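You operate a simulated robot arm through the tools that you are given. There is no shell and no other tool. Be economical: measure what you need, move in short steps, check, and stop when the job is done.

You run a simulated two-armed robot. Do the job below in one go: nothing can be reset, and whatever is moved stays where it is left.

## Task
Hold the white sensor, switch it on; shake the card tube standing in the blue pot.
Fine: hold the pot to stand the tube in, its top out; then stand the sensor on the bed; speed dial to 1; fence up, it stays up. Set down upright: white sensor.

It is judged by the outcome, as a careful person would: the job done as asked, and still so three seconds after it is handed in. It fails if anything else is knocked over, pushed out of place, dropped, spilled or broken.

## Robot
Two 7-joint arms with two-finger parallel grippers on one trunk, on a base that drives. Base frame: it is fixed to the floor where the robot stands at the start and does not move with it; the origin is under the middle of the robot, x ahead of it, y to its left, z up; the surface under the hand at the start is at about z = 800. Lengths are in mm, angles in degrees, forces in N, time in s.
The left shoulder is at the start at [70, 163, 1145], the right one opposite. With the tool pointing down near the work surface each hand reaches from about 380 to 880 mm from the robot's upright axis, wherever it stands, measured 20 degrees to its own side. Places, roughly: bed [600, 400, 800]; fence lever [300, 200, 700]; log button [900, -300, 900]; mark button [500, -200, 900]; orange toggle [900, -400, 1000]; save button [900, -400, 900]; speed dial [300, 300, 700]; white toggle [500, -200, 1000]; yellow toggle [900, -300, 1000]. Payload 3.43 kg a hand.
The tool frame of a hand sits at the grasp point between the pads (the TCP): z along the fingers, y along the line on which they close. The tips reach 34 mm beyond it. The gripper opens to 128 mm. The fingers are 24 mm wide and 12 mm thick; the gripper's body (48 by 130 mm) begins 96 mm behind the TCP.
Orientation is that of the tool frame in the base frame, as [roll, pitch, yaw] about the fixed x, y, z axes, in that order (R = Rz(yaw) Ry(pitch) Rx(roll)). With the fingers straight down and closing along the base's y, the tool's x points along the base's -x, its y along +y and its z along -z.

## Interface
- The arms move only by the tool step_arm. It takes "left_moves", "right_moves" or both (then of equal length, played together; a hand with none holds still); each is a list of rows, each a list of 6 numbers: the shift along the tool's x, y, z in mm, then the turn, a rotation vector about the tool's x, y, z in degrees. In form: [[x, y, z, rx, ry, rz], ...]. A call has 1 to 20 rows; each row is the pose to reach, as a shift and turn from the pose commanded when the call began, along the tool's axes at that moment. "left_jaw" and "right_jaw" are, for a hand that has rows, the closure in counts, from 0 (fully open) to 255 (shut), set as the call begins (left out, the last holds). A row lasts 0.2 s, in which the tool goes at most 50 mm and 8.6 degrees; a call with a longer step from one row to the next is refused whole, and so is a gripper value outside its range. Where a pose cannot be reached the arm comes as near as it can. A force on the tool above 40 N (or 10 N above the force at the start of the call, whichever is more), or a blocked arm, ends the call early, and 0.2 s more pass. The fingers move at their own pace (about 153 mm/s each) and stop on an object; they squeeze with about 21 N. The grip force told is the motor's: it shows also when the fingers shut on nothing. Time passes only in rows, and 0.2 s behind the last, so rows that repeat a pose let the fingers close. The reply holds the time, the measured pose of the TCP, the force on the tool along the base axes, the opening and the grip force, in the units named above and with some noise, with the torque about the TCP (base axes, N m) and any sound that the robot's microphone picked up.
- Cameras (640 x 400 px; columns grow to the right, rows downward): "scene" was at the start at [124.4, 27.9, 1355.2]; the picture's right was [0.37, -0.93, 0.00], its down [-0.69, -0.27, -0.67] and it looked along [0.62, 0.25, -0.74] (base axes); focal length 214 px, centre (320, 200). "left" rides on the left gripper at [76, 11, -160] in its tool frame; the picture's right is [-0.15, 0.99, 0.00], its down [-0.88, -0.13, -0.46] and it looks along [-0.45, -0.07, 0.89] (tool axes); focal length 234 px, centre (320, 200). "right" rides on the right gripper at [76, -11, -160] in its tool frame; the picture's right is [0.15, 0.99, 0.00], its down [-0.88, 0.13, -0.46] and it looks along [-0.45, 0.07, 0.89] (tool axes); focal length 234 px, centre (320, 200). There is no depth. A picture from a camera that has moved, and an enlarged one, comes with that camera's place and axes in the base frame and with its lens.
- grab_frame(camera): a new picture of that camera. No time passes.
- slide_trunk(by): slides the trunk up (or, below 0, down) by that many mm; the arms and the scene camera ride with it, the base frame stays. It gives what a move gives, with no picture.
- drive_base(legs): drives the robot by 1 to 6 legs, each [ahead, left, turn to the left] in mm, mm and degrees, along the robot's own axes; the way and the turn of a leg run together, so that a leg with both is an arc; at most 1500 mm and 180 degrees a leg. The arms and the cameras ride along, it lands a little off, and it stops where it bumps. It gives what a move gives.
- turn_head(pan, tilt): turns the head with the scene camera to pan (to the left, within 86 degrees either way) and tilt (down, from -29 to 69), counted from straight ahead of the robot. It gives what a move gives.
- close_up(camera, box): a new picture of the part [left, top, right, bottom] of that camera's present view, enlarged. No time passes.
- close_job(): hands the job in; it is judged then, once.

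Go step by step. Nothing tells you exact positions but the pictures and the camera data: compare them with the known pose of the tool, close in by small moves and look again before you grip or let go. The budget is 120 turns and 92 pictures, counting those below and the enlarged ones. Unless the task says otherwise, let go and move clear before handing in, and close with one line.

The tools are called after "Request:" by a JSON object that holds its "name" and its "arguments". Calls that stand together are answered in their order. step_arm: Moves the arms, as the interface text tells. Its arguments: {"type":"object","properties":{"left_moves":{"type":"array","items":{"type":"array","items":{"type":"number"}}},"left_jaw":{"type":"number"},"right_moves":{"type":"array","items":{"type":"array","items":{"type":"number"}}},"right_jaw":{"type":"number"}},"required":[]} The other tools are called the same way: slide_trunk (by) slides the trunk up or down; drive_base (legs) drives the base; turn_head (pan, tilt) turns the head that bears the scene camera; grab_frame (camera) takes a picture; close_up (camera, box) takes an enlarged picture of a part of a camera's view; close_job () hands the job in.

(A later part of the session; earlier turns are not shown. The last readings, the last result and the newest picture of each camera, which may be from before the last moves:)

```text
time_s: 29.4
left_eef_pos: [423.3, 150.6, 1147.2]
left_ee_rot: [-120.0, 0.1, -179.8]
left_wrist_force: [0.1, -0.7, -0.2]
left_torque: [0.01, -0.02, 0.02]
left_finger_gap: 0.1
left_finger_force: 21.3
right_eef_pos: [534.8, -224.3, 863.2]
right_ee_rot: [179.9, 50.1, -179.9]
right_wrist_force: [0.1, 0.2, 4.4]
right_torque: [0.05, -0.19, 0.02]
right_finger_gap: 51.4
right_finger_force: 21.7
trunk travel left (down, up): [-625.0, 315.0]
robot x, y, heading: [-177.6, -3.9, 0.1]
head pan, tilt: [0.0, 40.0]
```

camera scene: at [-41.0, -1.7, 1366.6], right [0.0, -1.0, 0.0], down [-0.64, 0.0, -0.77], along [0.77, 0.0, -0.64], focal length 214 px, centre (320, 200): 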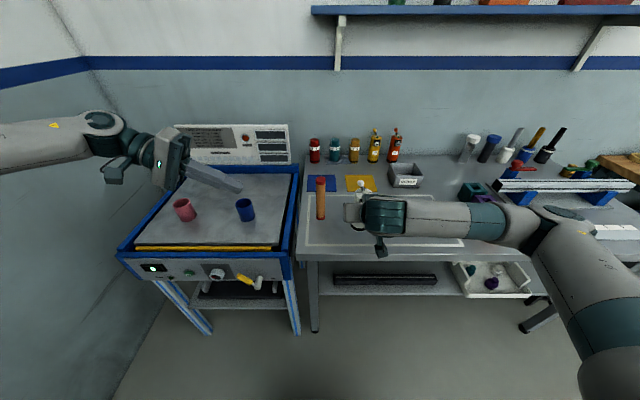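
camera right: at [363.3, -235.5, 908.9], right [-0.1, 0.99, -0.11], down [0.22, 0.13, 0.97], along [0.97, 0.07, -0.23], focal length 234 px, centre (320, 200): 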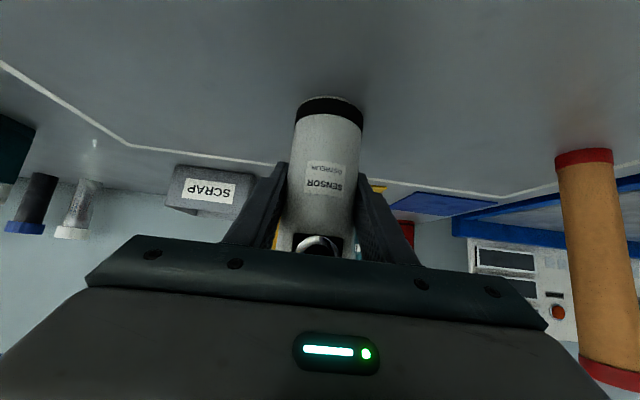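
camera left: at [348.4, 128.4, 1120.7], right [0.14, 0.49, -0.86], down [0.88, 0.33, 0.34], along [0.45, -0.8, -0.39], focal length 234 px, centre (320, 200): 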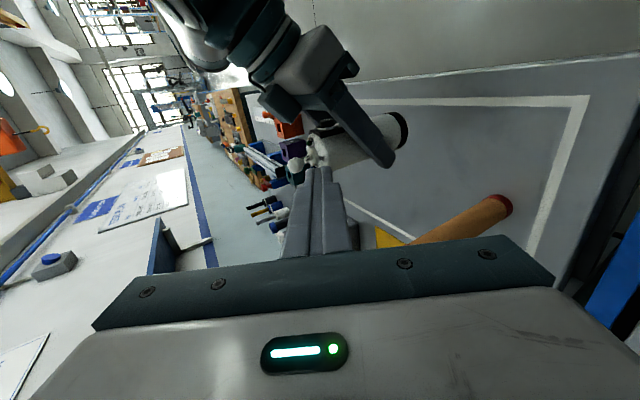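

Contact felt. Open and back off along the fingers.

Request:
{"name": "step_arm", "arguments": {"right_moves": [[0, 0, 0, 0, 0, 0], [0, 0, 0, 0, 0, 0], [0, 0, -10, 0, 0, 0], [0, 0, -50, 0, 0, 0], [0, 0, -95, 0, 0, 0], [0, 0, -140, 0, 0, 0], [0, 0, -140, 0, 0, 0]], "right_jaw": 0}}

Request:
{"name": "close_up", "arguments": {"camera": "right", "box": [240, 60, 400, 260]}}

```text
time_s: 30.9
left_eef_pos: [423.6, 151.5, 1147.2]
left_ee_rot: [-120.0, 0.0, -179.8]
left_wrist_force: [0.2, -0.6, 0.2]
left_torque: [0.01, -0.02, -0.04]
left_finger_gap: 0.1
left_finger_force: 21.1
right_eef_pos: [428.7, -227.5, 950.5]
right_ee_rot: [180.0, 50.1, -179.9]
right_wrist_force: [0.2, 0.7, 0.0]
right_torque: [0.0, 0.0, 0.02]
right_finger_gap: 128.1
right_finger_force: 0.0
trunk travel left (down, up): [-625.0, 315.0]
robot x, y, heading: [-176.4, -1.9, 0.3]
head pan, tilt: [0.0, 40.0]
```

```text
2.00 times, centred on (320, 160) of right
camera zoom: at [257.0, -238.1, 996.3], right [-0.1, 0.99, -0.11], down [0.22, 0.13, 0.97], along [0.97, 0.07, -0.23], focal length 468 px, centre (320, 280)
```

zoom: 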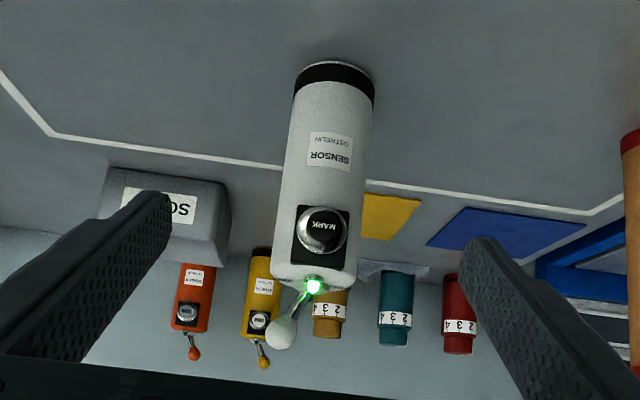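

Sensor stands on the bench, lamp on. Next is the tube: I bring the tilted right hand in line with it and pull the left hand farther away.

Request:
{"name": "step_arm", "arguments": {"right_moves": [[-9, 0, -7, 0, 0, 0], [-18, 44, -13, 0, 0, 0], [-27, 88, -20, 0, 0, 0], [-36, 132, -27, 0, 0, 0], [-45, 178, -33, 0, 0, 0], [-55, 223.5, -40, 0, 0, 0], [-55, 223.5, -40, 0, 0, 0]], "left_moves": [[0, 0, -30, 0, 0, 0], [0, 0, -60, 0, 0, 0], [0, 0, -80, 0, 0, 0], [0, 0, -80, 0, 0, 0], [0, 0, -80, 0, 0, 0], [0, 0, -80, 0, 0, 0], [0, 0, -80, 0, 0, 0]]}}

Request:
{"name": "grab_frame", "arguments": {"camera": "right"}}

```text
time_s: 32.5
left_eef_pos: [422.4, 217.0, 1186.9]
left_ee_rot: [-120.1, 0.0, -179.8]
left_wrist_force: [1.1, -0.3, -0.2]
left_torque: [0.01, -0.01, -0.01]
left_finger_gap: 0.0
left_finger_force: 21.1
right_eef_pos: [430.2, -3.4, 1023.2]
right_ee_rot: [179.9, 50.0, 180.0]
right_wrist_force: [0.0, -0.5, 0.4]
right_torque: [-0.01, 0.01, 0.01]
right_finger_gap: 128.4
right_finger_force: 0.1
trunk travel left (down, up): [-625.0, 315.0]
robot x, y, heading: [-174.7, -0.0, 0.2]
head pan, tilt: [0.0, 40.0]
```

```text
55 pictures are left
camera right: at [259.4, -13.6, 1068.8], right [-0.1, 0.99, -0.11], down [0.22, 0.13, 0.97], along [0.97, 0.07, -0.23], focal length 234 px, centre (320, 200)
```

right: 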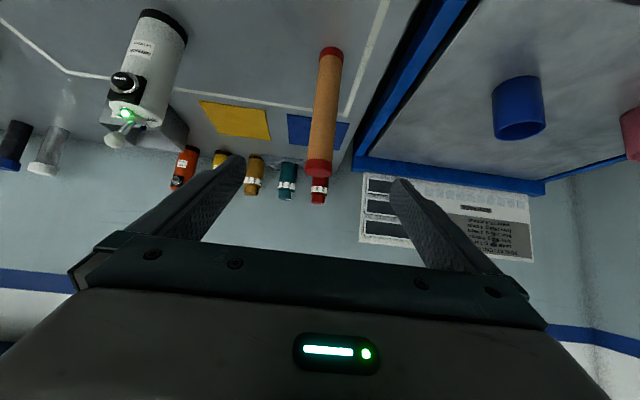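

The tube is nearly centred. Advance along the fingers to grip near its top.

Request:
{"name": "step_arm", "arguments": {"right_moves": [[0, 3, 33, 0, 0, 0], [0, 3, 66, 0, 0, 0], [0, 3, 100, 0, 0, 0], [0, 3, 132, 0, 0, 0], [0, 3, 132, 0, 0, 0]]}}

Request:
{"name": "grab_frame", "arguments": {"camera": "right"}}

```text
time_s: 33.8
left_eef_pos: [422.9, 218.1, 1187.1]
left_ee_rot: [-120.0, 0.0, -179.8]
left_wrist_force: [-0.8, 0.2, 0.0]
left_torque: [0.0, -0.01, -0.02]
left_finger_gap: 0.0
left_finger_force: 21.0
right_eef_pos: [532.4, 4.0, 939.3]
right_ee_rot: [-180.0, 50.0, -179.8]
right_wrist_force: [0.3, -0.9, -0.3]
right_torque: [0.01, 0.0, 0.0]
right_finger_gap: 128.1
right_finger_force: 0.0
trunk travel left (down, up): [-625.0, 315.0]
robot x, y, heading: [-175.2, 3.2, 0.1]
head pan, tilt: [0.0, 40.0]
```

```text
54 pictures are left
camera right: at [360.9, -7.6, 983.2], right [-0.1, 0.99, -0.11], down [0.22, 0.13, 0.97], along [0.97, 0.07, -0.23], focal length 234 px, centre (320, 200)
```

right: 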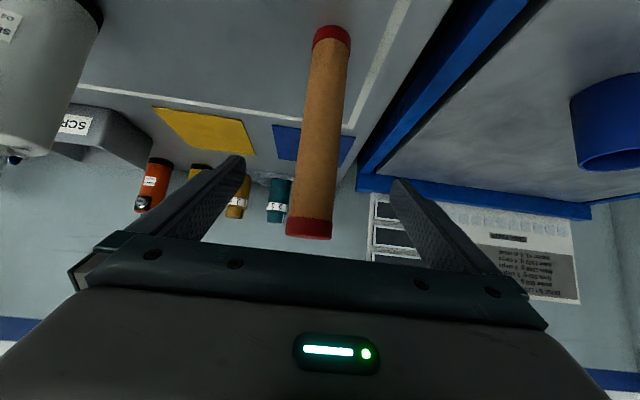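

Centre by 3 mm and close on the tube.

Request:
{"name": "step_arm", "arguments": {"right_moves": [[0, -3, 0, 0, 0, 0]]}}

Request:
{"name": "step_arm", "arguments": {"right_moves": [[0, 0, 0, 0, 0, 0], [0, 0, 0, 0, 0, 0], [0, 0, 0, 0, 0, 0], [0, 0, 0, 0, 0, 0]], "right_jaw": 255}}

Request:
{"name": "grab_frame", "arguments": {"camera": "right"}}

```text
time_s: 34.1
left_eef_pos: [423.7, 218.4, 1187.0]
left_ee_rot: [-120.0, -0.1, -179.8]
left_wrist_force: [0.1, 0.0, -0.2]
left_torque: [0.02, 0.03, 0.01]
left_finger_gap: 0.2
left_finger_force: 21.3
right_eef_pos: [531.8, -0.1, 936.8]
right_ee_rot: [179.9, 50.0, -180.0]
right_wrist_force: [0.5, -1.0, -0.6]
right_torque: [0.02, 0.01, -0.02]
right_finger_gap: 127.7
right_finger_force: 0.1
trunk travel left (down, up): [-625.0, 315.0]
robot x, y, heading: [-174.2, 1.5, 0.0]
head pan, tilt: [0.0, 40.0]
```

```text
time_s: 35.1
left_eef_pos: [422.7, 217.7, 1186.9]
left_ee_rot: [-120.0, 0.0, -179.8]
left_wrist_force: [0.5, 0.3, 0.8]
left_torque: [0.01, 0.0, -0.01]
left_finger_gap: 0.2
left_finger_force: 20.7
right_eef_pos: [531.2, 1.3, 938.4]
right_ee_rot: [-180.0, 50.0, -179.9]
right_wrist_force: [0.1, -0.3, 0.6]
right_torque: [-0.02, 0.01, 0.0]
right_finger_gap: 33.3
right_finger_force: 20.8
trunk travel left (down, up): [-625.0, 315.0]
robot x, y, heading: [-175.6, -2.0, 0.3]
head pan, tilt: [0.0, 40.0]
```

```text
53 pictures are left
camera right: at [360.9, -10.8, 982.5], right [-0.1, 0.99, -0.11], down [0.22, 0.13, 0.97], along [0.97, 0.07, -0.23], focal length 234 px, centre (320, 200)
```

right: 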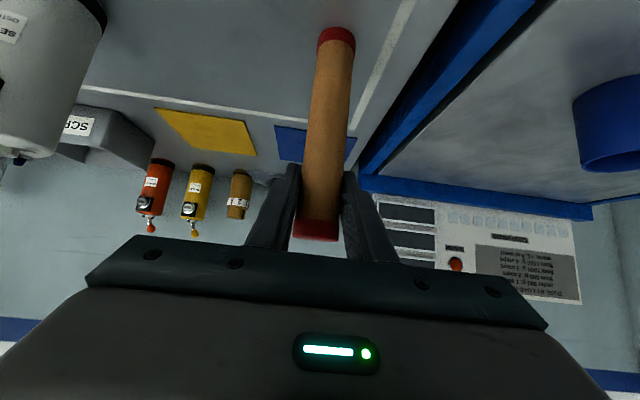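

The tube is gripped. I'll lift it and, together, turn the left hand back to pointing down.

Request:
{"name": "step_arm", "arguments": {"right_moves": [[-15, 0, -13, 0, 0, 0], [-31, 0, -26, 0, 0, 0], [-46, 0, -38, 0, 0, 0], [-61, 0, -51, 0, 0, 0], [-77, 0, -64, 0, 0, 0], [-92, 0, -77, 0, 0, 0], [-92, 0, -77, 0, 0, 0], [-92, 0, -77, 0, 0, 0]], "left_moves": [[0, 10, -10, -8.5, 0, 0], [0, 20, -20, -17, 0, 0], [0, 30, -30, -25.5, 0, 0], [0, 40, -40, -34, 0, 0], [0, 50, -50, -42.5, 0, 0], [0, 60, -60, -51, 0, 0], [0, 60, -60, -59.5, 0, 0], [0, 60, -60, -60, 0, 0]], "left_jaw": 0}}

Request:
{"name": "step_arm", "arguments": {"left_moves": [[0, 0, 0, 0, -8.33, 0], [0, 0, 0, 0, -16.67, 0], [0, 0, 0, 0, -25, 0], [0, 0, 0, 0, -33.33, 0], [0, 0, 0, 0, -41.67, 0], [0, 0, 0, 0, -50, 0], [0, 0, 0, 0, -50, 0]]}}

```text
time_s: 37.0
left_eef_pos: [425.2, 303.1, 1163.0]
left_ee_rot: [-180.0, 0.0, -179.9]
left_wrist_force: [0.0, 0.2, 0.0]
left_torque: [-0.02, 0.01, 0.01]
left_finger_gap: 128.2
left_finger_force: 0.0
right_eef_pos: [531.4, 0.4, 1057.2]
right_ee_rot: [180.0, 50.0, -179.9]
right_wrist_force: [-0.2, 0.0, -1.3]
right_torque: [-0.03, 0.02, 0.0]
right_finger_gap: 33.3
right_finger_force: 21.3
trunk travel left (down, up): [-625.0, 315.0]
robot x, y, heading: [-174.8, 0.7, 0.2]
head pan, tilt: [0.0, 40.0]
```

```text
time_s: 38.5
left_eef_pos: [424.5, 299.8, 1163.8]
left_ee_rot: [-180.0, 50.0, -179.9]
left_wrist_force: [-0.1, -0.6, -0.2]
left_torque: [-0.01, 0.01, 0.02]
left_finger_gap: 127.9
left_finger_force: 0.1
right_eef_pos: [531.0, -2.1, 1056.9]
right_ee_rot: [179.9, 50.0, -180.0]
right_wrist_force: [-0.9, -0.2, -1.0]
right_torque: [0.0, 0.01, 0.02]
right_finger_gap: 33.2
right_finger_force: 20.7
trunk travel left (down, up): [-625.0, 315.0]
robot x, y, heading: [-175.3, -3.3, 0.2]
head pan, tilt: [0.0, 40.0]
```

Drive left 230 mm so both hands work around the blue pot.

Request:
{"name": "drive_base", "arguments": {"legs": [[0, 230, 0]]}}

Request:
{"name": "turn_head", "arguments": {"pan": 0, "tilt": 40}}

Request:
{"name": "grab_frame", "arguments": {"camera": "scene"}}

Request:
{"name": "grab_frame", "arguments": {"camera": "left"}}

```text
time_s: 40.3
left_eef_pos: [420.5, 535.0, 1163.6]
left_ee_rot: [180.0, 49.9, -179.3]
left_wrist_force: [-0.5, -0.6, 0.7]
left_torque: [-0.01, 0.02, -0.01]
left_finger_gap: 128.0
left_finger_force: 0.0
right_eef_pos: [529.0, 234.0, 1055.5]
right_ee_rot: [179.9, 50.0, -179.5]
right_wrist_force: [0.4, -0.3, -0.6]
right_torque: [-0.02, -0.01, 0.06]
right_finger_gap: 33.0
right_finger_force: 20.8
trunk travel left (down, up): [-625.0, 315.0]
robot x, y, heading: [-175.8, 229.1, 0.6]
head pan, tilt: [0.0, 40.0]
```

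```text
time_s: 40.9
left_eef_pos: [420.6, 534.6, 1164.2]
left_ee_rot: [179.9, 50.0, -179.2]
left_wrist_force: [-0.1, -0.4, 0.1]
left_torque: [-0.01, 0.01, -0.03]
left_finger_gap: 128.1
left_finger_force: 0.0
right_eef_pos: [529.2, 235.3, 1056.5]
right_ee_rot: [179.9, 50.0, -179.4]
right_wrist_force: [-0.3, 0.1, 0.2]
right_torque: [-0.04, 0.01, 0.01]
right_finger_gap: 33.5
right_finger_force: 21.1
trunk travel left (down, up): [-625.0, 315.0]
robot x, y, heading: [-179.1, 230.4, 0.6]
head pan, tilt: [0.0, 40.0]
```

```text
52 pictures are left
camera scene: at [-42.4, 230.2, 1366.5], right [0.01, -1.0, 0.0], down [-0.64, -0.01, -0.77], along [0.77, 0.01, -0.64], focal length 214 px, centre (320, 200)
```

scene: 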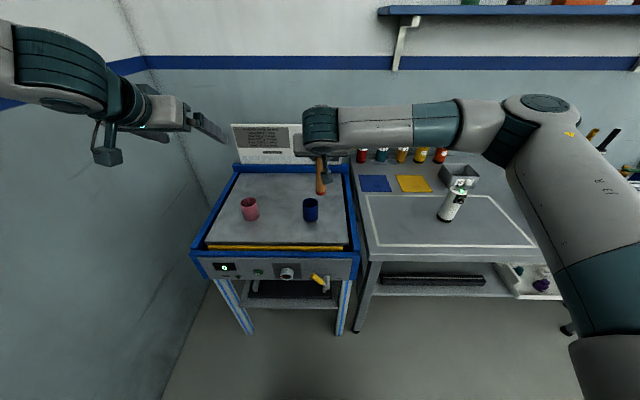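

```text
51 pictures are left
camera left: at [248.7, 544.6, 1208.9], right [0.08, 0.99, 0.11], down [0.22, -0.13, 0.97], along [0.97, -0.06, -0.23], focal length 234 px, centre (320, 200)
```

left: 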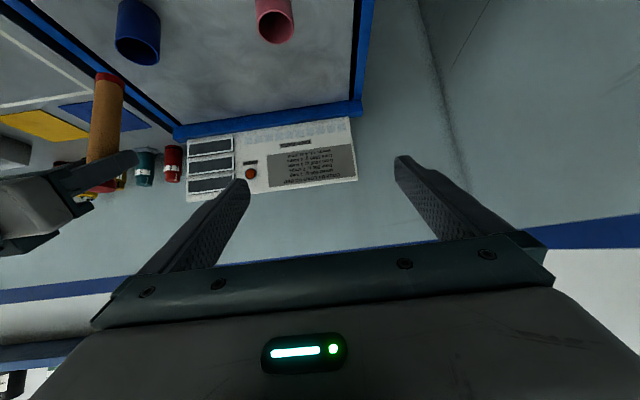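

Both hands are near the bed. I'll zoom to fix the blue pot's location from here.

Request:
{"name": "close_up", "arguments": {"camera": "scene", "box": [230, 150, 342, 220]}}

```text
5.71 times, centred on (286, 185) of scene
camera zoom: at [-42.4, 230.2, 1366.5], right [0.01, -1.0, 0.0], down [-0.64, -0.01, -0.77], along [0.77, 0.01, -0.64], focal length 1226 px, centre (514, 286)
```

zoom: 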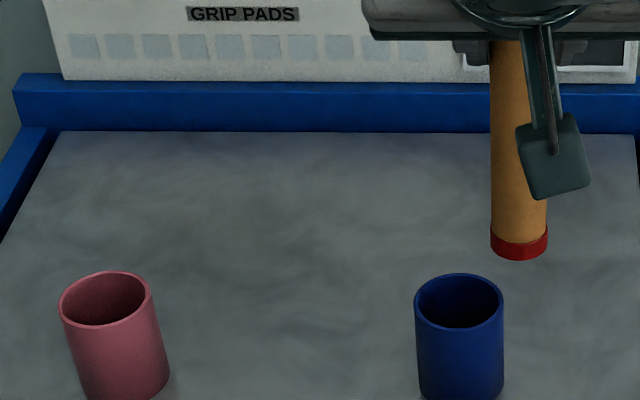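

Blue pot rim centre is about [537,270,868]. I'll bring the left hand to a pre-grasp, turned 35° inward, 150 mm short of the pot.

Request:
{"name": "step_arm", "arguments": {"left_moves": [[20, -28, 20, 3.8, 0, 3.2], [42, -57, 43, 7.7, 0, 6.4], [65, -86, 66, 11.5, 0, 9.6], [88, -114, 90, 15.3, 0, 12.9], [112, -142, 114, 19.1, 0, 16.1], [136, -171, 138, 23, 0, 19.3], [159, -199, 162, 26.8, 0, 22.5], [159, -199, 162, 26.8, 0, 22.5]]}}

Request:
{"name": "grab_frame", "arguments": {"camera": "left"}}

```text
time_s: 42.7
left_eef_pos: [445.2, 336.9, 938.6]
left_ee_rot: [179.9, 50.1, 145.5]
left_wrist_force: [-0.5, -1.1, 0.0]
left_torque: [0.01, 0.03, -0.02]
left_finger_gap: 128.0
left_finger_force: 0.0
right_eef_pos: [527.7, 235.3, 1056.1]
right_ee_rot: [-180.0, 50.0, -179.4]
right_wrist_force: [0.6, 0.2, 0.0]
right_torque: [0.01, -0.02, -0.01]
right_finger_gap: 33.1
right_finger_force: 20.9
trunk travel left (down, up): [-625.0, 315.0]
robot x, y, heading: [-176.9, 231.3, 0.6]
head pan, tilt: [0.0, 40.0]
```

```text
49 pictures are left
camera left: at [309.8, 441.8, 983.0], right [0.64, 0.76, 0.11], down [0.1, -0.23, 0.97], along [0.76, -0.6, -0.23], focal length 234 px, centre (320, 200)
```

left: 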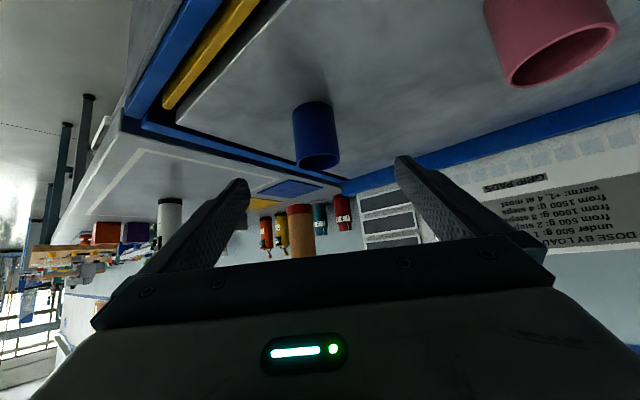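

The pot is in line. Advance 148 mm along the fingers.

Request:
{"name": "step_arm", "arguments": {"left_moves": [[0, -1, 35, 0, 0, 0], [0, -1, 70, 0, 0, 0], [0, -1, 105, 0, 0, 0], [0, -1, 130, 0, 0, 0], [0, -1, 148, 0, 0, 0], [0, -1, 148, 0, 0, 0]]}}

Request:
{"name": "grab_frame", "arguments": {"camera": "left"}}

```text
time_s: 44.1
left_eef_pos: [498.2, 347.2, 911.5]
left_ee_rot: [-180.0, 50.0, 145.7]
left_wrist_force: [0.2, -0.4, -0.4]
left_torque: [0.01, 0.01, 0.01]
left_finger_gap: 128.0
left_finger_force: 0.1
left hand out of reach, approached as far as the arm can: row 1, 2, 3, 4, 5, 6
right_eef_pos: [528.8, 234.5, 1056.1]
right_ee_rot: [-179.9, 50.1, -179.3]
right_wrist_force: [1.1, -0.1, -0.5]
right_torque: [0.01, -0.01, -0.02]
right_finger_gap: 33.0
right_finger_force: 20.9
trunk travel left (down, up): [-625.0, 315.0]
robot x, y, heading: [-176.2, 229.8, 0.5]
head pan, tilt: [0.0, 40.0]
```

```text
48 pictures are left
camera left: at [362.7, 451.5, 955.8], right [0.64, 0.76, 0.11], down [0.11, -0.23, 0.97], along [0.76, -0.6, -0.23], focal length 234 px, centre (320, 200)
```

left: 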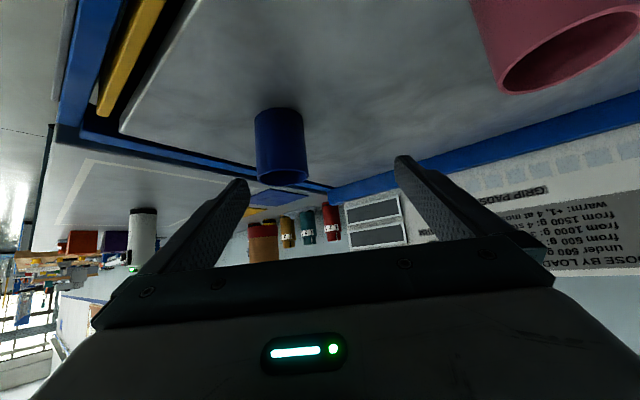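

The left arm hits a joint limit there; it works better farther to its own side. I'll retract it and test whether the right hand can cross further to +y instead.

Request:
{"name": "step_arm", "arguments": {"left_moves": [[0, 0, -45, 0, 0, 0], [0, 0, -90, 0, 0, 0], [0, 30, -125, 0, 0, 0], [0, 60, -155, 0, 0, 0], [0, 60, -155, 0, 0, 0]]}}

Request:
{"name": "step_arm", "arguments": {"right_moves": [[0, 25, 0, 0, 0, 0], [0, 50, 0, 0, 0, 0], [0, 75, 0, 0, 0, 0], [0, 100, 0, 0, 0, 0], [0, 100, 0, 0, 0, 0]]}}

```text
time_s: 45.3
left_eef_pos: [434.2, 457.4, 1012.5]
left_ee_rot: [-179.9, 49.9, 145.7]
left_wrist_force: [0.5, -0.5, 0.7]
left_torque: [-0.02, -0.01, -0.01]
left_finger_gap: 128.2
left_finger_force: 0.1
right_eef_pos: [529.4, 234.2, 1055.6]
right_ee_rot: [179.9, 49.8, -179.5]
right_wrist_force: [-0.4, 1.1, -1.0]
right_torque: [0.02, -0.02, 0.02]
right_finger_gap: 33.0
right_finger_force: 21.0
trunk travel left (down, up): [-625.0, 315.0]
robot x, y, heading: [-178.9, 229.3, 0.5]
head pan, tilt: [0.0, 40.0]
```

```text
time_s: 46.5
left_eef_pos: [434.2, 457.9, 1012.7]
left_ee_rot: [179.7, 50.0, 145.6]
left_wrist_force: [0.6, -0.4, 0.2]
left_torque: [0.03, -0.01, -0.01]
left_finger_gap: 128.1
left_finger_force: 0.0
right_eef_pos: [527.7, 333.0, 1056.6]
right_ee_rot: [179.9, 49.9, -179.6]
right_wrist_force: [-0.3, -0.3, 0.5]
right_torque: [-0.01, -0.03, 0.02]
right_finger_gap: 33.0
right_finger_force: 21.4
trunk travel left (down, up): [-625.0, 315.0]
robot x, y, heading: [-182.1, 230.1, 0.7]
head pan, tilt: [0.0, 40.0]
```

The right hand crosses well. I'll drive right 120 and forward 60 so the pot lies on the left arm's own side.

Request:
{"name": "drive_base", "arguments": {"legs": [[60, -120, 0]]}}

Request:
{"name": "grab_frame", "arguments": {"camera": "left"}}

```text
time_s: 47.8
left_eef_pos: [495.6, 338.4, 1012.7]
left_ee_rot: [-180.0, 50.0, 145.8]
left_wrist_force: [-0.1, 1.1, -0.4]
left_torque: [-0.01, 0.0, -0.02]
left_finger_gap: 128.0
left_finger_force: 0.2
right_eef_pos: [589.8, 213.1, 1056.8]
right_ee_rot: [179.9, 50.0, -179.4]
right_wrist_force: [-0.4, 0.4, -0.4]
right_torque: [0.05, -0.02, 0.0]
right_finger_gap: 32.7
right_finger_force: 20.5
trunk travel left (down, up): [-625.0, 315.0]
robot x, y, heading: [-115.1, 108.3, 0.5]
head pan, tilt: [0.0, 40.0]
```

```text
47 pictures are left
camera left: at [359.9, 443.5, 1057.1], right [0.64, 0.76, 0.11], down [0.11, -0.23, 0.97], along [0.77, -0.6, -0.23], focal length 234 px, centre (320, 200)
```

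left: 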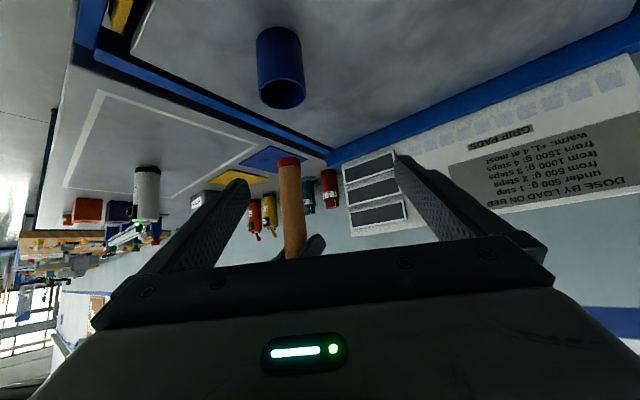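

Lower the left hand to a pre-grasp about 110 mm short of the pot.

Request:
{"name": "step_arm", "arguments": {"left_moves": [[28, -11, 18, 0, 0, 0], [56, -22, 37, 0, 0, 0], [84, -33.4, 55, 0, 0, 0], [84, -33.4, 55, 0, 0, 0]]}}

Request:
{"name": "grab_frame", "arguments": {"camera": "left"}}

```text
time_s: 48.8
left_eef_pos: [467.1, 318.1, 912.4]
left_ee_rot: [179.9, 50.0, 145.8]
left_wrist_force: [-0.5, 0.6, -0.1]
left_torque: [0.0, -0.02, -0.02]
left_finger_gap: 128.0
left_finger_force: 0.0
right_eef_pos: [588.9, 214.0, 1056.7]
right_ee_rot: [179.8, 50.1, -179.5]
right_wrist_force: [0.3, 0.0, -0.4]
right_torque: [0.01, 0.02, 0.0]
right_finger_gap: 33.1
right_finger_force: 21.7
trunk travel left (down, up): [-625.0, 315.0]
robot x, y, heading: [-115.1, 109.5, 0.5]
head pan, tilt: [0.0, 40.0]
```

```text
46 pictures are left
camera left: at [331.7, 424.0, 956.7], right [0.63, 0.76, 0.11], down [0.11, -0.23, 0.97], along [0.77, -0.6, -0.23], focal length 234 px, centre (320, 200)
```

left: 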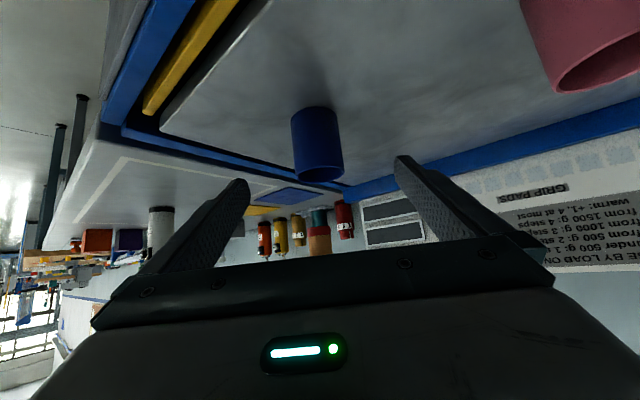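

Reached, pot centred. Advancing 108 mm.

Request:
{"name": "step_arm", "arguments": {"left_moves": [[0, -2, 36, 0, 0, 0], [0, -2, 72, 0, 0, 0], [0, -2, 108, 0, 0, 0], [0, -2, 108, 0, 0, 0]]}}

Request:
{"name": "grab_frame", "arguments": {"camera": "left"}}

```text
time_s: 49.8
left_eef_pos: [538.9, 276.4, 897.4]
left_ee_rot: [180.0, 49.8, 145.7]
left_wrist_force: [0.4, -0.2, 0.3]
left_torque: [0.0, 0.02, -0.01]
left_finger_gap: 128.3
left_finger_force: 0.2
left hand out of reach, approached as far as the arm can: row 1, 2, 3, 4
right_eef_pos: [590.5, 213.9, 1057.8]
right_ee_rot: [180.0, 50.0, -179.5]
right_wrist_force: [-0.5, 0.3, -0.8]
right_torque: [0.01, -0.02, -0.01]
right_finger_gap: 33.4
right_finger_force: 20.9
trunk travel left (down, up): [-625.0, 315.0]
robot x, y, heading: [-113.2, 110.0, 0.5]
head pan, tilt: [0.0, 40.0]
```

```text
45 pictures are left
camera left: at [403.3, 381.4, 942.3], right [0.64, 0.76, 0.11], down [0.11, -0.23, 0.97], along [0.76, -0.6, -0.23], focal length 234 px, centre (320, 200)
```

left: 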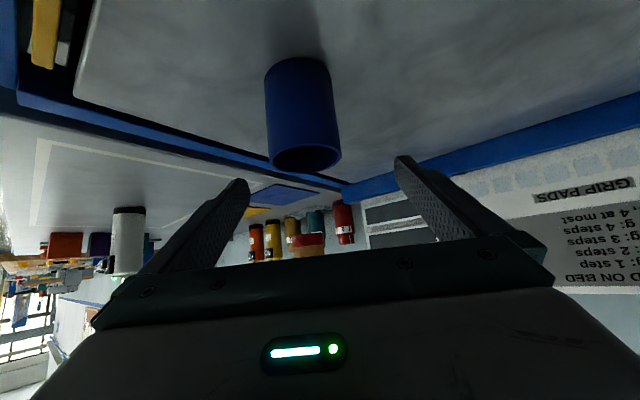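

Horizontal position is right but the arm can't get lower; I'll lift the tube a bit, then lower the trunk 55 mm to bring the left fingers around the pot.

Request:
{"name": "step_arm", "arguments": {"right_moves": [[-23, 0, -19, 0, 0, 0], [-46, 0, -38.6, 0, 0, 0], [-46, 0, -38.6, 0, 0, 0]]}}

Request:
{"name": "slide_trunk", "arguments": {"by": -52}}

Request:
{"name": "grab_frame", "arguments": {"camera": "left"}}

Request:
{"name": "grab_frame", "arguments": {"camera": "scene"}}

```text
time_s: 50.6
left_eef_pos: [539.5, 274.9, 895.8]
left_ee_rot: [180.0, 49.6, 145.8]
left_wrist_force: [-0.2, 0.1, -0.1]
left_torque: [-0.01, 0.0, 0.02]
left_finger_gap: 128.0
left_finger_force: 0.0
right_eef_pos: [591.2, 211.6, 1117.3]
right_ee_rot: [180.0, 49.9, -179.4]
right_wrist_force: [0.8, -0.3, -1.0]
right_torque: [0.0, -0.02, 0.0]
right_finger_gap: 33.1
right_finger_force: 20.6
trunk travel left (down, up): [-625.0, 315.0]
robot x, y, heading: [-119.9, 107.6, 0.3]
head pan, tilt: [0.0, 40.0]
```

```text
time_s: 51.5
left_eef_pos: [538.0, 277.0, 845.5]
left_ee_rot: [-180.0, 49.8, 145.7]
left_wrist_force: [-0.4, -0.6, 0.4]
left_torque: [0.01, 0.02, 0.03]
left_finger_gap: 128.0
left_finger_force: 0.0
right_eef_pos: [590.5, 212.7, 1065.7]
right_ee_rot: [179.9, 50.0, -179.4]
right_wrist_force: [0.2, -0.1, 0.5]
right_torque: [0.03, -0.01, 0.0]
right_finger_gap: 33.1
right_finger_force: 21.0
trunk travel left (down, up): [-573.0, 367.0]
robot x, y, heading: [-119.5, 106.2, 0.9]
head pan, tilt: [0.0, 40.0]
```

```text
44 pictures are left
camera left: at [403.3, 380.9, 890.4], right [0.64, 0.76, 0.11], down [0.11, -0.23, 0.97], along [0.76, -0.6, -0.23], focal length 234 px, centre (320, 200)
```

left: 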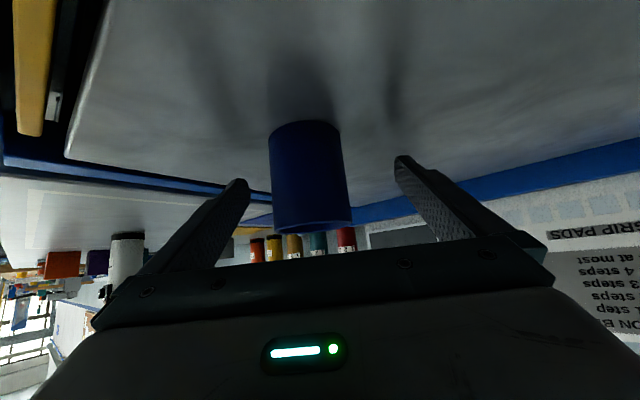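

```text
43 pictures are left
camera scene: at [19.5, 108.7, 1314.6], right [0.01, -1.0, 0.0], down [-0.64, -0.01, -0.77], along [0.77, 0.01, -0.64], focal length 214 px, centre (320, 200)
```

scene: 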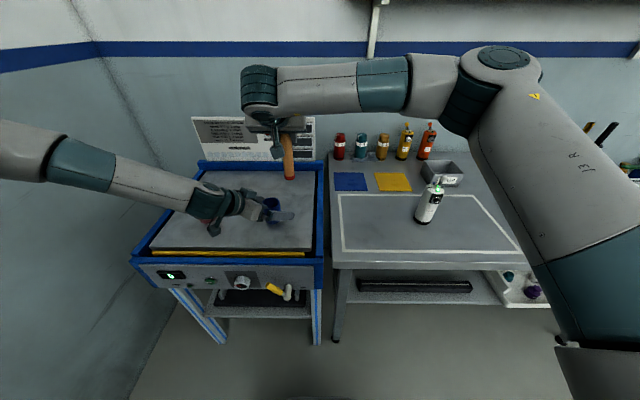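

I'll check the clearance between the left arm and the pink pot.

Request:
{"name": "close_up", "arguments": {"camera": "scene", "box": [160, 165, 320, 265]}}

```text
4.00 times, centred on (240, 215) of scene
camera zoom: at [19.5, 108.7, 1314.6], right [0.01, -1.0, 0.0], down [-0.64, -0.01, -0.77], along [0.77, 0.01, -0.64], focal length 858 px, centre (640, 140)
```

zoom: 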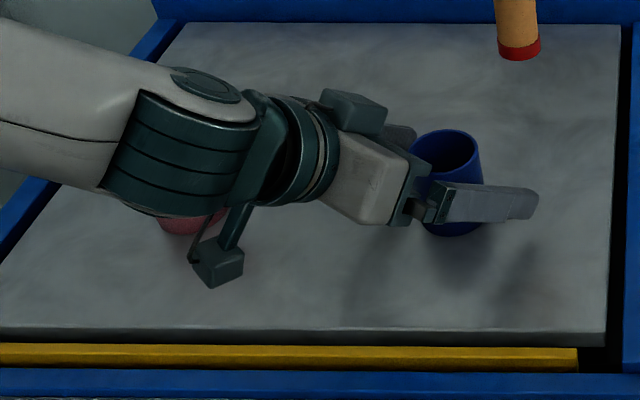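

The arm clears the pink pot. I'll centre the fingers on the blue pot and grip it.

Request:
{"name": "step_arm", "arguments": {"left_moves": [[0, -5, 0, 0, 0, 0], [0, -5, 0, 0, 0, 0]]}}

Request:
{"name": "step_arm", "arguments": {"left_moves": [[0, 0, 0, 0, 0, 0], [0, 0, 0, 0, 0, 0], [0, 0, 0, 0, 0, 0], [0, 0, 0, 0, 0, 0]], "left_jaw": 255}}

Request:
{"name": "close_up", "arguments": {"camera": "scene", "box": [200, 135, 328, 245]}}

```text
time_s: 52.1
left_eef_pos: [537.1, 272.0, 845.0]
left_ee_rot: [-179.9, 49.7, 145.7]
left_wrist_force: [0.3, 0.5, 0.4]
left_torque: [0.01, 0.02, -0.02]
left_finger_gap: 128.1
left_finger_force: 0.1
right_eef_pos: [590.7, 212.6, 1065.6]
right_ee_rot: [180.0, 50.0, -179.4]
right_wrist_force: [0.0, 0.2, -1.1]
right_torque: [-0.01, 0.01, 0.01]
right_finger_gap: 33.3
right_finger_force: 20.7
trunk travel left (down, up): [-573.0, 367.0]
robot x, y, heading: [-117.1, 107.6, 0.5]
head pan, tilt: [0.0, 40.0]
```

```text
time_s: 53.1
left_eef_pos: [535.7, 270.7, 844.6]
left_ee_rot: [-180.0, 49.6, 145.7]
left_wrist_force: [-0.3, -0.4, -0.4]
left_torque: [0.02, -0.03, -0.04]
left_finger_gap: 50.3
left_finger_force: 21.0
right_eef_pos: [591.2, 212.1, 1065.2]
right_ee_rot: [180.0, 50.1, -179.4]
right_wrist_force: [0.2, 0.2, -0.9]
right_torque: [0.02, -0.01, 0.0]
right_finger_gap: 33.2
right_finger_force: 21.1
trunk travel left (down, up): [-573.0, 367.0]
robot x, y, heading: [-119.1, 108.3, 0.6]
head pan, tilt: [0.0, 40.0]
```

```text
3.64 times, centred on (264, 190) of scene
camera zoom: at [19.8, 108.9, 1314.5], right [0.01, -1.0, 0.0], down [-0.64, -0.01, -0.77], along [0.77, 0.01, -0.64], focal length 780 px, centre (524, 236)
```

zoom: 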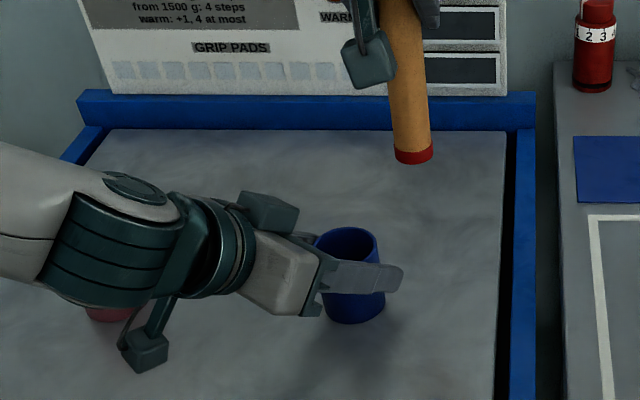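

Pot held at about [536,270]. Now I'll bring the tube over it, yawing the right hand 25° so its rear stays clear of the left hand.

Request:
{"name": "step_arm", "arguments": {"right_moves": [[9.6, 13.5, -11.5, -4.8, 0, -4], [19.3, 27, -23, -9.6, 0, -8], [29, 40.5, -34.5, -14.4, 0, -12], [38.6, 54, -46, -19.2, 0, -16.1], [38.6, 54, -46, -19.2, 0, -16.1]]}}

Request:
{"name": "close_up", "arguments": {"camera": "scene", "box": [200, 120, 328, 240]}}

Request:
{"name": "grab_frame", "arguments": {"camera": "right"}}

```text
time_s: 54.3
left_eef_pos: [535.6, 272.5, 845.8]
left_ee_rot: [180.0, 49.7, 145.8]
left_wrist_force: [0.4, 0.9, 0.4]
left_torque: [-0.01, 0.0, 0.0]
left_finger_gap: 50.3
left_finger_force: 20.7
right_eef_pos: [530.8, 265.6, 1063.7]
right_ee_rot: [179.9, 49.9, -154.3]
right_wrist_force: [0.5, 0.8, -0.1]
right_torque: [0.0, -0.05, 0.01]
right_finger_gap: 33.4
right_finger_force: 20.7
trunk travel left (down, up): [-573.0, 367.0]
robot x, y, heading: [-114.9, 108.6, 0.6]
head pan, tilt: [0.0, 40.0]
```

```text
3.33 times, centred on (264, 180) of scene
camera zoom: at [19.8, 109.0, 1314.5], right [0.01, -1.0, 0.0], down [-0.64, -0.01, -0.77], along [0.77, 0.01, -0.64], focal length 715 px, centre (507, 267)
```

zoom: 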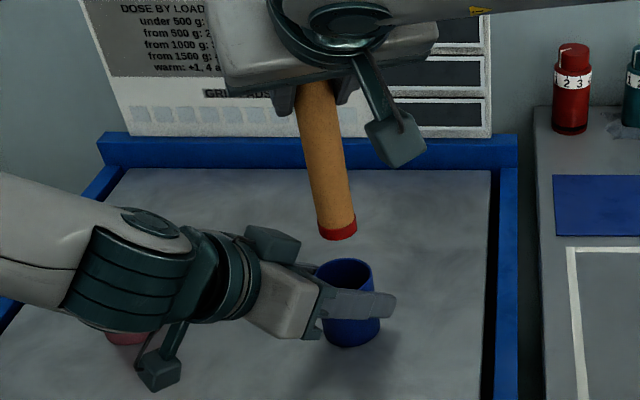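

```text
39 pictures are left
camera right: at [381.5, 182.8, 1108.8], right [-0.51, 0.85, -0.11], down [0.14, 0.21, 0.97], along [0.85, 0.48, -0.23], focal length 234 px, centre (320, 200)
```

right: 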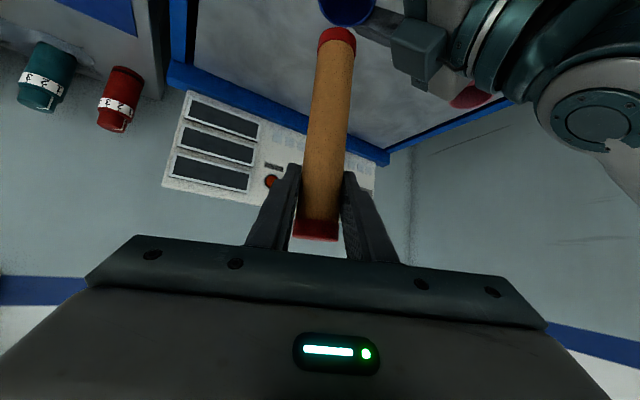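

Nearly aligned. A tighter zoom to compare the tube bottom with the pot's rim.

Request:
{"name": "close_up", "arguments": {"camera": "scene", "box": [248, 180, 296, 210]}}

```text
13.33 times, centred on (272, 195) of scene
camera zoom: at [19.8, 109.0, 1314.5], right [0.01, -1.0, 0.0], down [-0.64, -0.01, -0.77], along [0.77, 0.01, -0.64], focal length 2860 px, centre (960, 267)
```

zoom: 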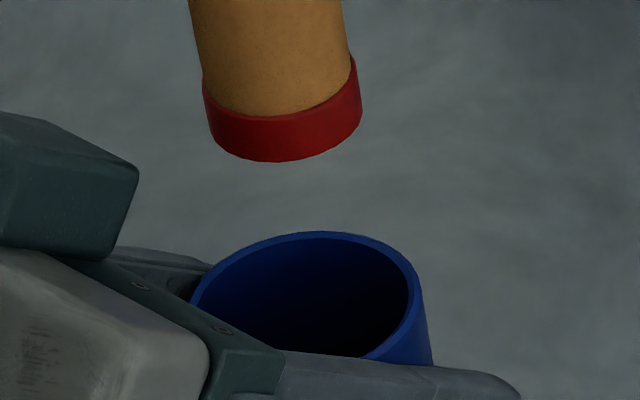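

Tube bottom is ~4 mm to -y of the pot centre. Correct and lower to just above the rim.

Request:
{"name": "step_arm", "arguments": {"right_moves": [[12, 4, 11, 0, 0, 0], [25, 4, 22, 0, 0, 0], [36, 4, 31.3, 0, 0, 0], [36, 4, 31.3, 0, 0, 0]]}}

Request:
{"name": "close_up", "arguments": {"camera": "scene", "box": [248, 180, 296, 210]}}

Request:
{"name": "close_up", "arguments": {"camera": "right", "box": [240, 0, 400, 100]}}

```text
time_s: 55.3
left_eef_pos: [536.2, 271.9, 845.1]
left_ee_rot: [-180.0, 49.6, 145.8]
left_wrist_force: [-0.7, 0.3, 0.2]
left_torque: [0.04, 0.02, 0.0]
left_finger_gap: 50.3
left_finger_force: 21.0
right_eef_pos: [530.3, 270.8, 1019.0]
right_ee_rot: [179.9, 50.0, -154.4]
right_wrist_force: [-0.1, -0.1, -0.7]
right_torque: [0.0, -0.01, -0.01]
right_finger_gap: 33.2
right_finger_force: 21.1
trunk travel left (down, up): [-573.0, 367.0]
robot x, y, heading: [-118.3, 109.6, 0.8]
head pan, tilt: [0.0, 40.0]
```

```text
13.33 times, centred on (272, 195) of scene
camera zoom: at [19.7, 108.8, 1314.5], right [0.01, -1.0, 0.0], down [-0.64, -0.01, -0.77], along [0.77, 0.01, -0.64], focal length 2860 px, centre (960, 267)
```

zoom: 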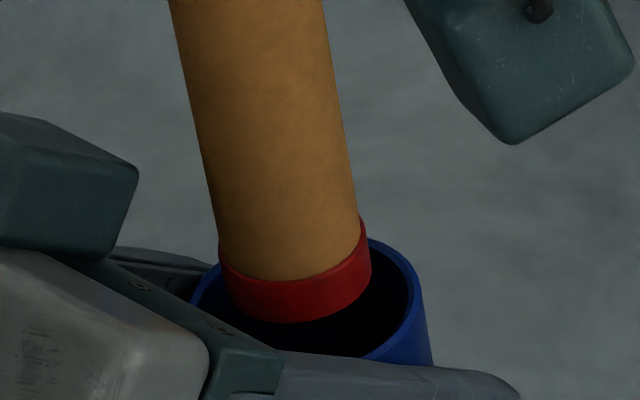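

```text
4.00 times, centred on (320, 50) of right
camera zoom: at [380.1, 186.7, 1062.9], right [-0.51, 0.85, -0.11], down [0.14, 0.21, 0.97], along [0.85, 0.48, -0.23], focal length 937 px, centre (320, 800)
```

zoom: 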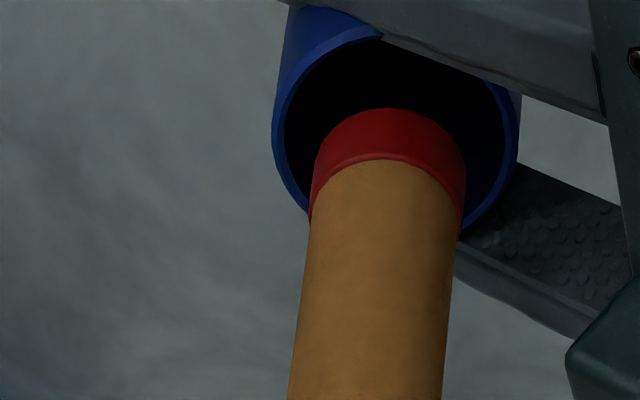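

Well centred from both views. Lower the tube into the pot.

Request:
{"name": "step_arm", "arguments": {"right_moves": [[9.2, 0, 7.7, 0, 0, 0], [18.4, 0, 15.4, 0, 0, 0], [27.6, 0, 23.1, 0, 0, 0], [36.8, 0, 30.8, 0, 0, 0], [46, 0, 38.6, 0, 0, 0], [53, 0, 44.4, 0, 0, 0], [53, 0, 44.4, 0, 0, 0]]}}

Request:
{"name": "close_up", "arguments": {"camera": "scene", "box": [216, 150, 312, 220]}}

```text
time_s: 56.9
left_eef_pos: [535.3, 271.0, 844.4]
left_ee_rot: [179.9, 49.5, 145.6]
left_wrist_force: [1.6, -0.5, 0.4]
left_torque: [-0.03, 0.0, 0.01]
left_finger_gap: 50.2
left_finger_force: 21.4
right_eef_pos: [529.8, 270.2, 949.1]
right_ee_rot: [179.9, 50.0, -154.4]
right_wrist_force: [-0.4, -0.3, 0.0]
right_torque: [0.0, 0.02, -0.03]
right_finger_gap: 33.2
right_finger_force: 20.6
trunk travel left (down, up): [-573.0, 367.0]
robot x, y, heading: [-116.0, 104.6, 0.6]
head pan, tilt: [0.0, 40.0]
```

```text
5.71 times, centred on (264, 185) of scene
camera zoom: at [19.8, 108.8, 1314.5], right [0.01, -1.0, 0.0], down [-0.64, -0.01, -0.77], along [0.77, 0.01, -0.64], focal length 1226 px, centre (640, 286)
```

zoom: 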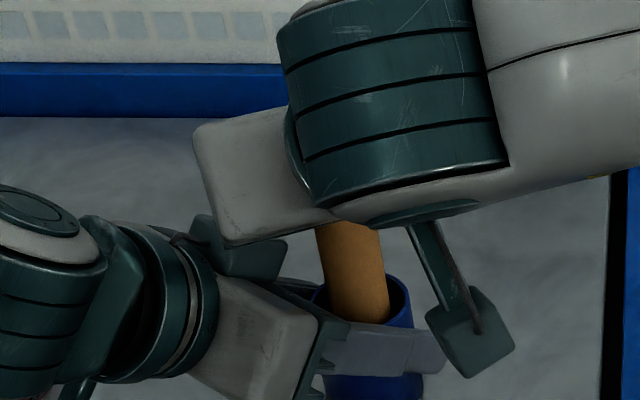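

Tube is in the pot; lower slowly until it touches the floor of the pot.

Request:
{"name": "step_arm", "arguments": {"right_moves": [[1.5, 0, 1.3, 0, 0, 0], [3, 0, 2.6, 0, 0, 0], [4, 0, 3.3, 0, 0, 0], [4.6, 0, 3.85, 0, 0, 0], [4.6, 0, 3.85, 0, 0, 0]]}}

```text
time_s: 58.1
left_eef_pos: [536.7, 270.9, 845.2]
left_ee_rot: [180.0, 49.6, 145.7]
left_wrist_force: [4.4, -0.5, -5.4]
left_torque: [-0.01, -0.21, -0.03]
left_finger_gap: 50.3
left_finger_force: 20.8
right_eef_pos: [530.6, 270.4, 943.8]
right_ee_rot: [179.9, 50.1, -154.4]
right_wrist_force: [-2.3, 1.3, 11.2]
right_torque: [0.12, 0.26, 0.02]
right_finger_gap: 33.3
right_finger_force: 20.5
trunk travel left (down, up): [-573.0, 367.0]
robot x, y, heading: [-114.8, 108.9, 0.5]
head pan, tilt: [0.0, 40.0]
```

Contact felt: the tube stands on the pot floor. Open the right hand only partly (the left hand is near) and retreat along its fingers.

Request:
{"name": "step_arm", "arguments": {"right_moves": [[-1, 0, -0.8, 0, 0, 0], [-1, 0, -0.8, 0, 0, 0], [-1, 0, -0.8, 0, 0, 0]], "right_jaw": 155}}

Request:
{"name": "step_arm", "arguments": {"right_moves": [[0, 0, -15, 0, 0, 0], [0, 0, -45, 0, 0, 0], [0, 0, -85, 0, 0, 0], [0, 0, -125, 0, 0, 0], [0, 0, -160, 0, 0, 0], [0, 0, -160, 0, 0, 0]]}}

Request:
{"name": "close_up", "arguments": {"camera": "scene", "box": [200, 140, 328, 220]}}

Request:
{"name": "grab_frame", "arguments": {"camera": "right"}}

```text
time_s: 58.9
left_eef_pos: [536.6, 271.2, 845.1]
left_ee_rot: [179.9, 49.6, 145.7]
left_wrist_force: [-10.7, 7.8, 1.2]
left_torque: [-0.59, -1.04, -0.08]
left_finger_gap: 50.1
left_finger_force: 20.7
right_eef_pos: [531.0, 269.5, 943.8]
right_ee_rot: [-180.0, 50.0, -154.4]
right_wrist_force: [9.8, -7.2, -0.3]
right_torque: [0.01, 0.03, -0.05]
right_finger_gap: 44.1
right_finger_force: 0.1
trunk travel left (down, up): [-573.0, 367.0]
robot x, y, heading: [-113.5, 108.7, 0.8]
head pan, tilt: [0.0, 40.0]
```

```text
time_s: 60.3
left_eef_pos: [536.6, 271.2, 844.5]
left_ee_rot: [180.0, 49.7, 145.7]
left_wrist_force: [1.3, -1.0, -0.3]
left_torque: [0.03, 0.01, -0.02]
left_finger_gap: 50.1
left_finger_force: 20.7
right_eef_pos: [418.3, 219.0, 1046.6]
right_ee_rot: [179.9, 50.0, -154.4]
right_wrist_force: [0.6, -0.3, -0.5]
right_torque: [0.0, 0.06, 0.02]
right_finger_gap: 50.0
right_finger_force: 0.1
trunk travel left (down, up): [-573.0, 367.0]
robot x, y, heading: [-117.7, 108.0, 0.7]
head pan, tilt: [0.0, 40.0]
```

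```text
5.00 times, centred on (264, 180) of scene
camera zoom: at [20.2, 109.0, 1314.5], right [0.01, -1.0, 0.0], down [-0.64, -0.01, -0.77], along [0.77, 0.01, -0.64], focal length 1072 px, centre (600, 300)
```

zoom: 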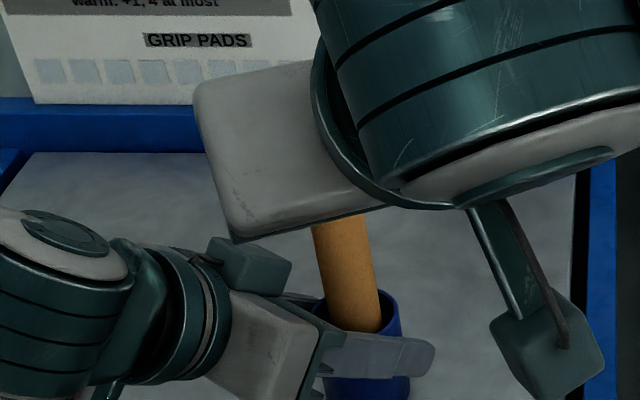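

```text
33 pictures are left
camera right: at [269.2, 135.4, 1092.0], right [-0.51, 0.85, -0.11], down [0.14, 0.21, 0.97], along [0.85, 0.48, -0.23], focal length 234 px, centre (320, 200)
```

right: 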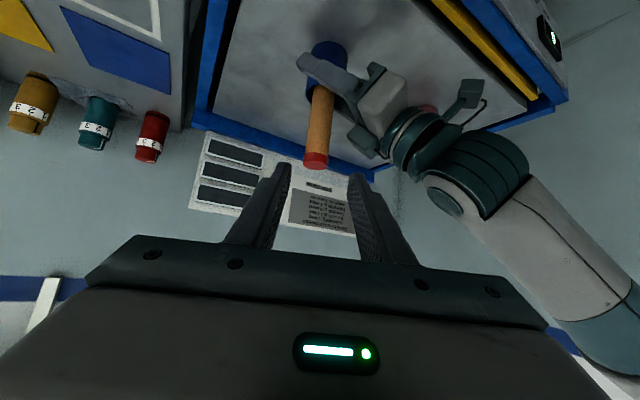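

The tube stands in the pot. Release the pot with the left hand and retreat; at the same time the right hand heads for the sensor.

Request:
{"name": "step_arm", "arguments": {"left_moves": [[0, 0, 0, 0, 0, 0], [0, 0, 0, 0, 0, 0], [0, 0, 0, 0, 0, 0], [0, 0, -15, 0, 0, 0], [0, 0, -50, 0, 0, 0], [0, 0, -95, 0, 0, 0], [0, 0, -140, 0, 0, 0], [0, 0, -175, 0, 0, 0], [0, 0, -175, 0, 0, 0]], "left_jaw": 0}}

Request:
{"name": "step_arm", "arguments": {"right_moves": [[19, -41, -6, 2, 0, 1.7], [38, -82, -12, 4, 0, 3.3], [57, -123, -19, 6, 0, 5], [76, -164, -25, 8, 0, 6.6], [95, -205, -31, 10, 0, 8.3], [114, -247, -37, 12, 0, 10], [133, -288, -43, 14, 0, 11.6], [152, -329, -50, 16, 0, 13.3], [171, -370, -56, 18, 0, 15], [190.6, -411, -62, 19.7, 0, 16.5], [190.6, -411, -62, 19.7, 0, 16.5]], "right_jaw": 0}}

Request:
{"name": "grab_frame", "arguments": {"camera": "scene"}}

Request:
{"name": "grab_frame", "arguments": {"camera": "right"}}

```text
time_s: 62.3
left_eef_pos: [426.1, 351.2, 956.6]
left_ee_rot: [-179.9, 49.6, 145.8]
left_wrist_force: [0.8, 0.2, -0.3]
left_torque: [0.01, -0.01, 0.02]
left_finger_gap: 127.8
left_finger_force: 0.2
right_eef_pos: [419.4, 220.0, 1045.9]
right_ee_rot: [180.0, 50.1, -154.5]
right_wrist_force: [0.4, 0.3, -0.1]
right_torque: [-0.03, -0.01, -0.02]
right_finger_gap: 50.1
right_finger_force: 0.0
trunk travel left (down, up): [-573.0, 367.0]
robot x, y, heading: [-116.9, 107.1, 0.4]
head pan, tilt: [0.0, 40.0]
```

```text
time_s: 64.7
left_eef_pos: [426.7, 351.2, 957.2]
left_ee_rot: [-179.9, 49.6, 145.8]
left_wrist_force: [-0.1, -0.1, 0.1]
left_torque: [-0.03, 0.02, 0.01]
left_finger_gap: 127.9
left_finger_force: 0.0
right_eef_pos: [445.9, -226.2, 935.4]
right_ee_rot: [-180.0, 49.9, -179.9]
right_wrist_force: [-0.4, -0.8, 0.0]
right_torque: [0.0, 0.01, -0.02]
right_finger_gap: 127.9
right_finger_force: 0.0
right hand out of reach, approached as far as the arm can: row 6, 7, 8
trunk travel left (down, up): [-573.0, 367.0]
robot x, y, heading: [-116.0, 110.4, 0.4]
head pan, tilt: [0.0, 40.0]
```

```text
32 pictures are left
camera scene: at [20.4, 109.4, 1314.5], right [0.01, -1.0, 0.0], down [-0.64, -0.01, -0.77], along [0.77, 0.01, -0.64], focal length 214 px, centre (320, 200)
```

scene: 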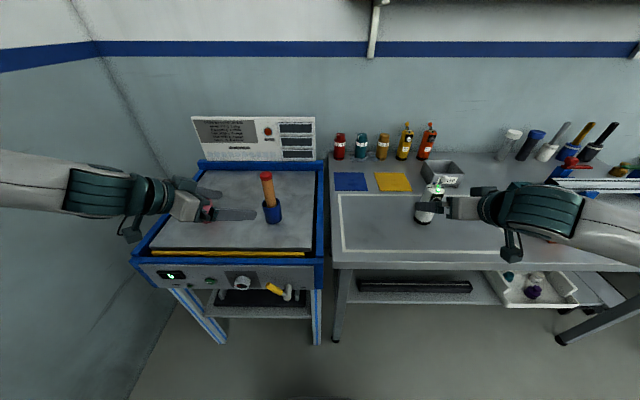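

```text
31 pictures are left
camera right: at [274.2, -237.1, 981.0], right [-0.09, 0.99, -0.11], down [0.22, 0.13, 0.97], along [0.97, 0.07, -0.23], focal length 234 px, centre (320, 200)
```

right: 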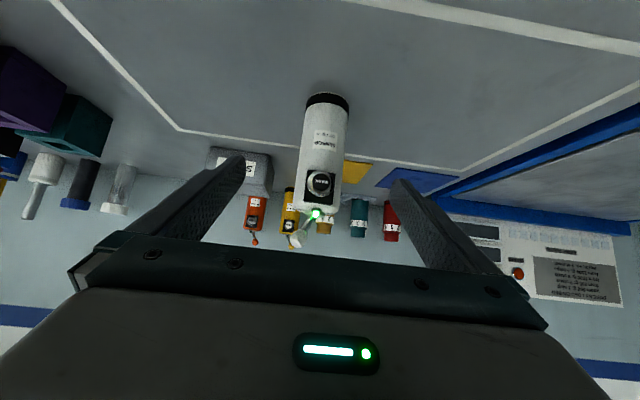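

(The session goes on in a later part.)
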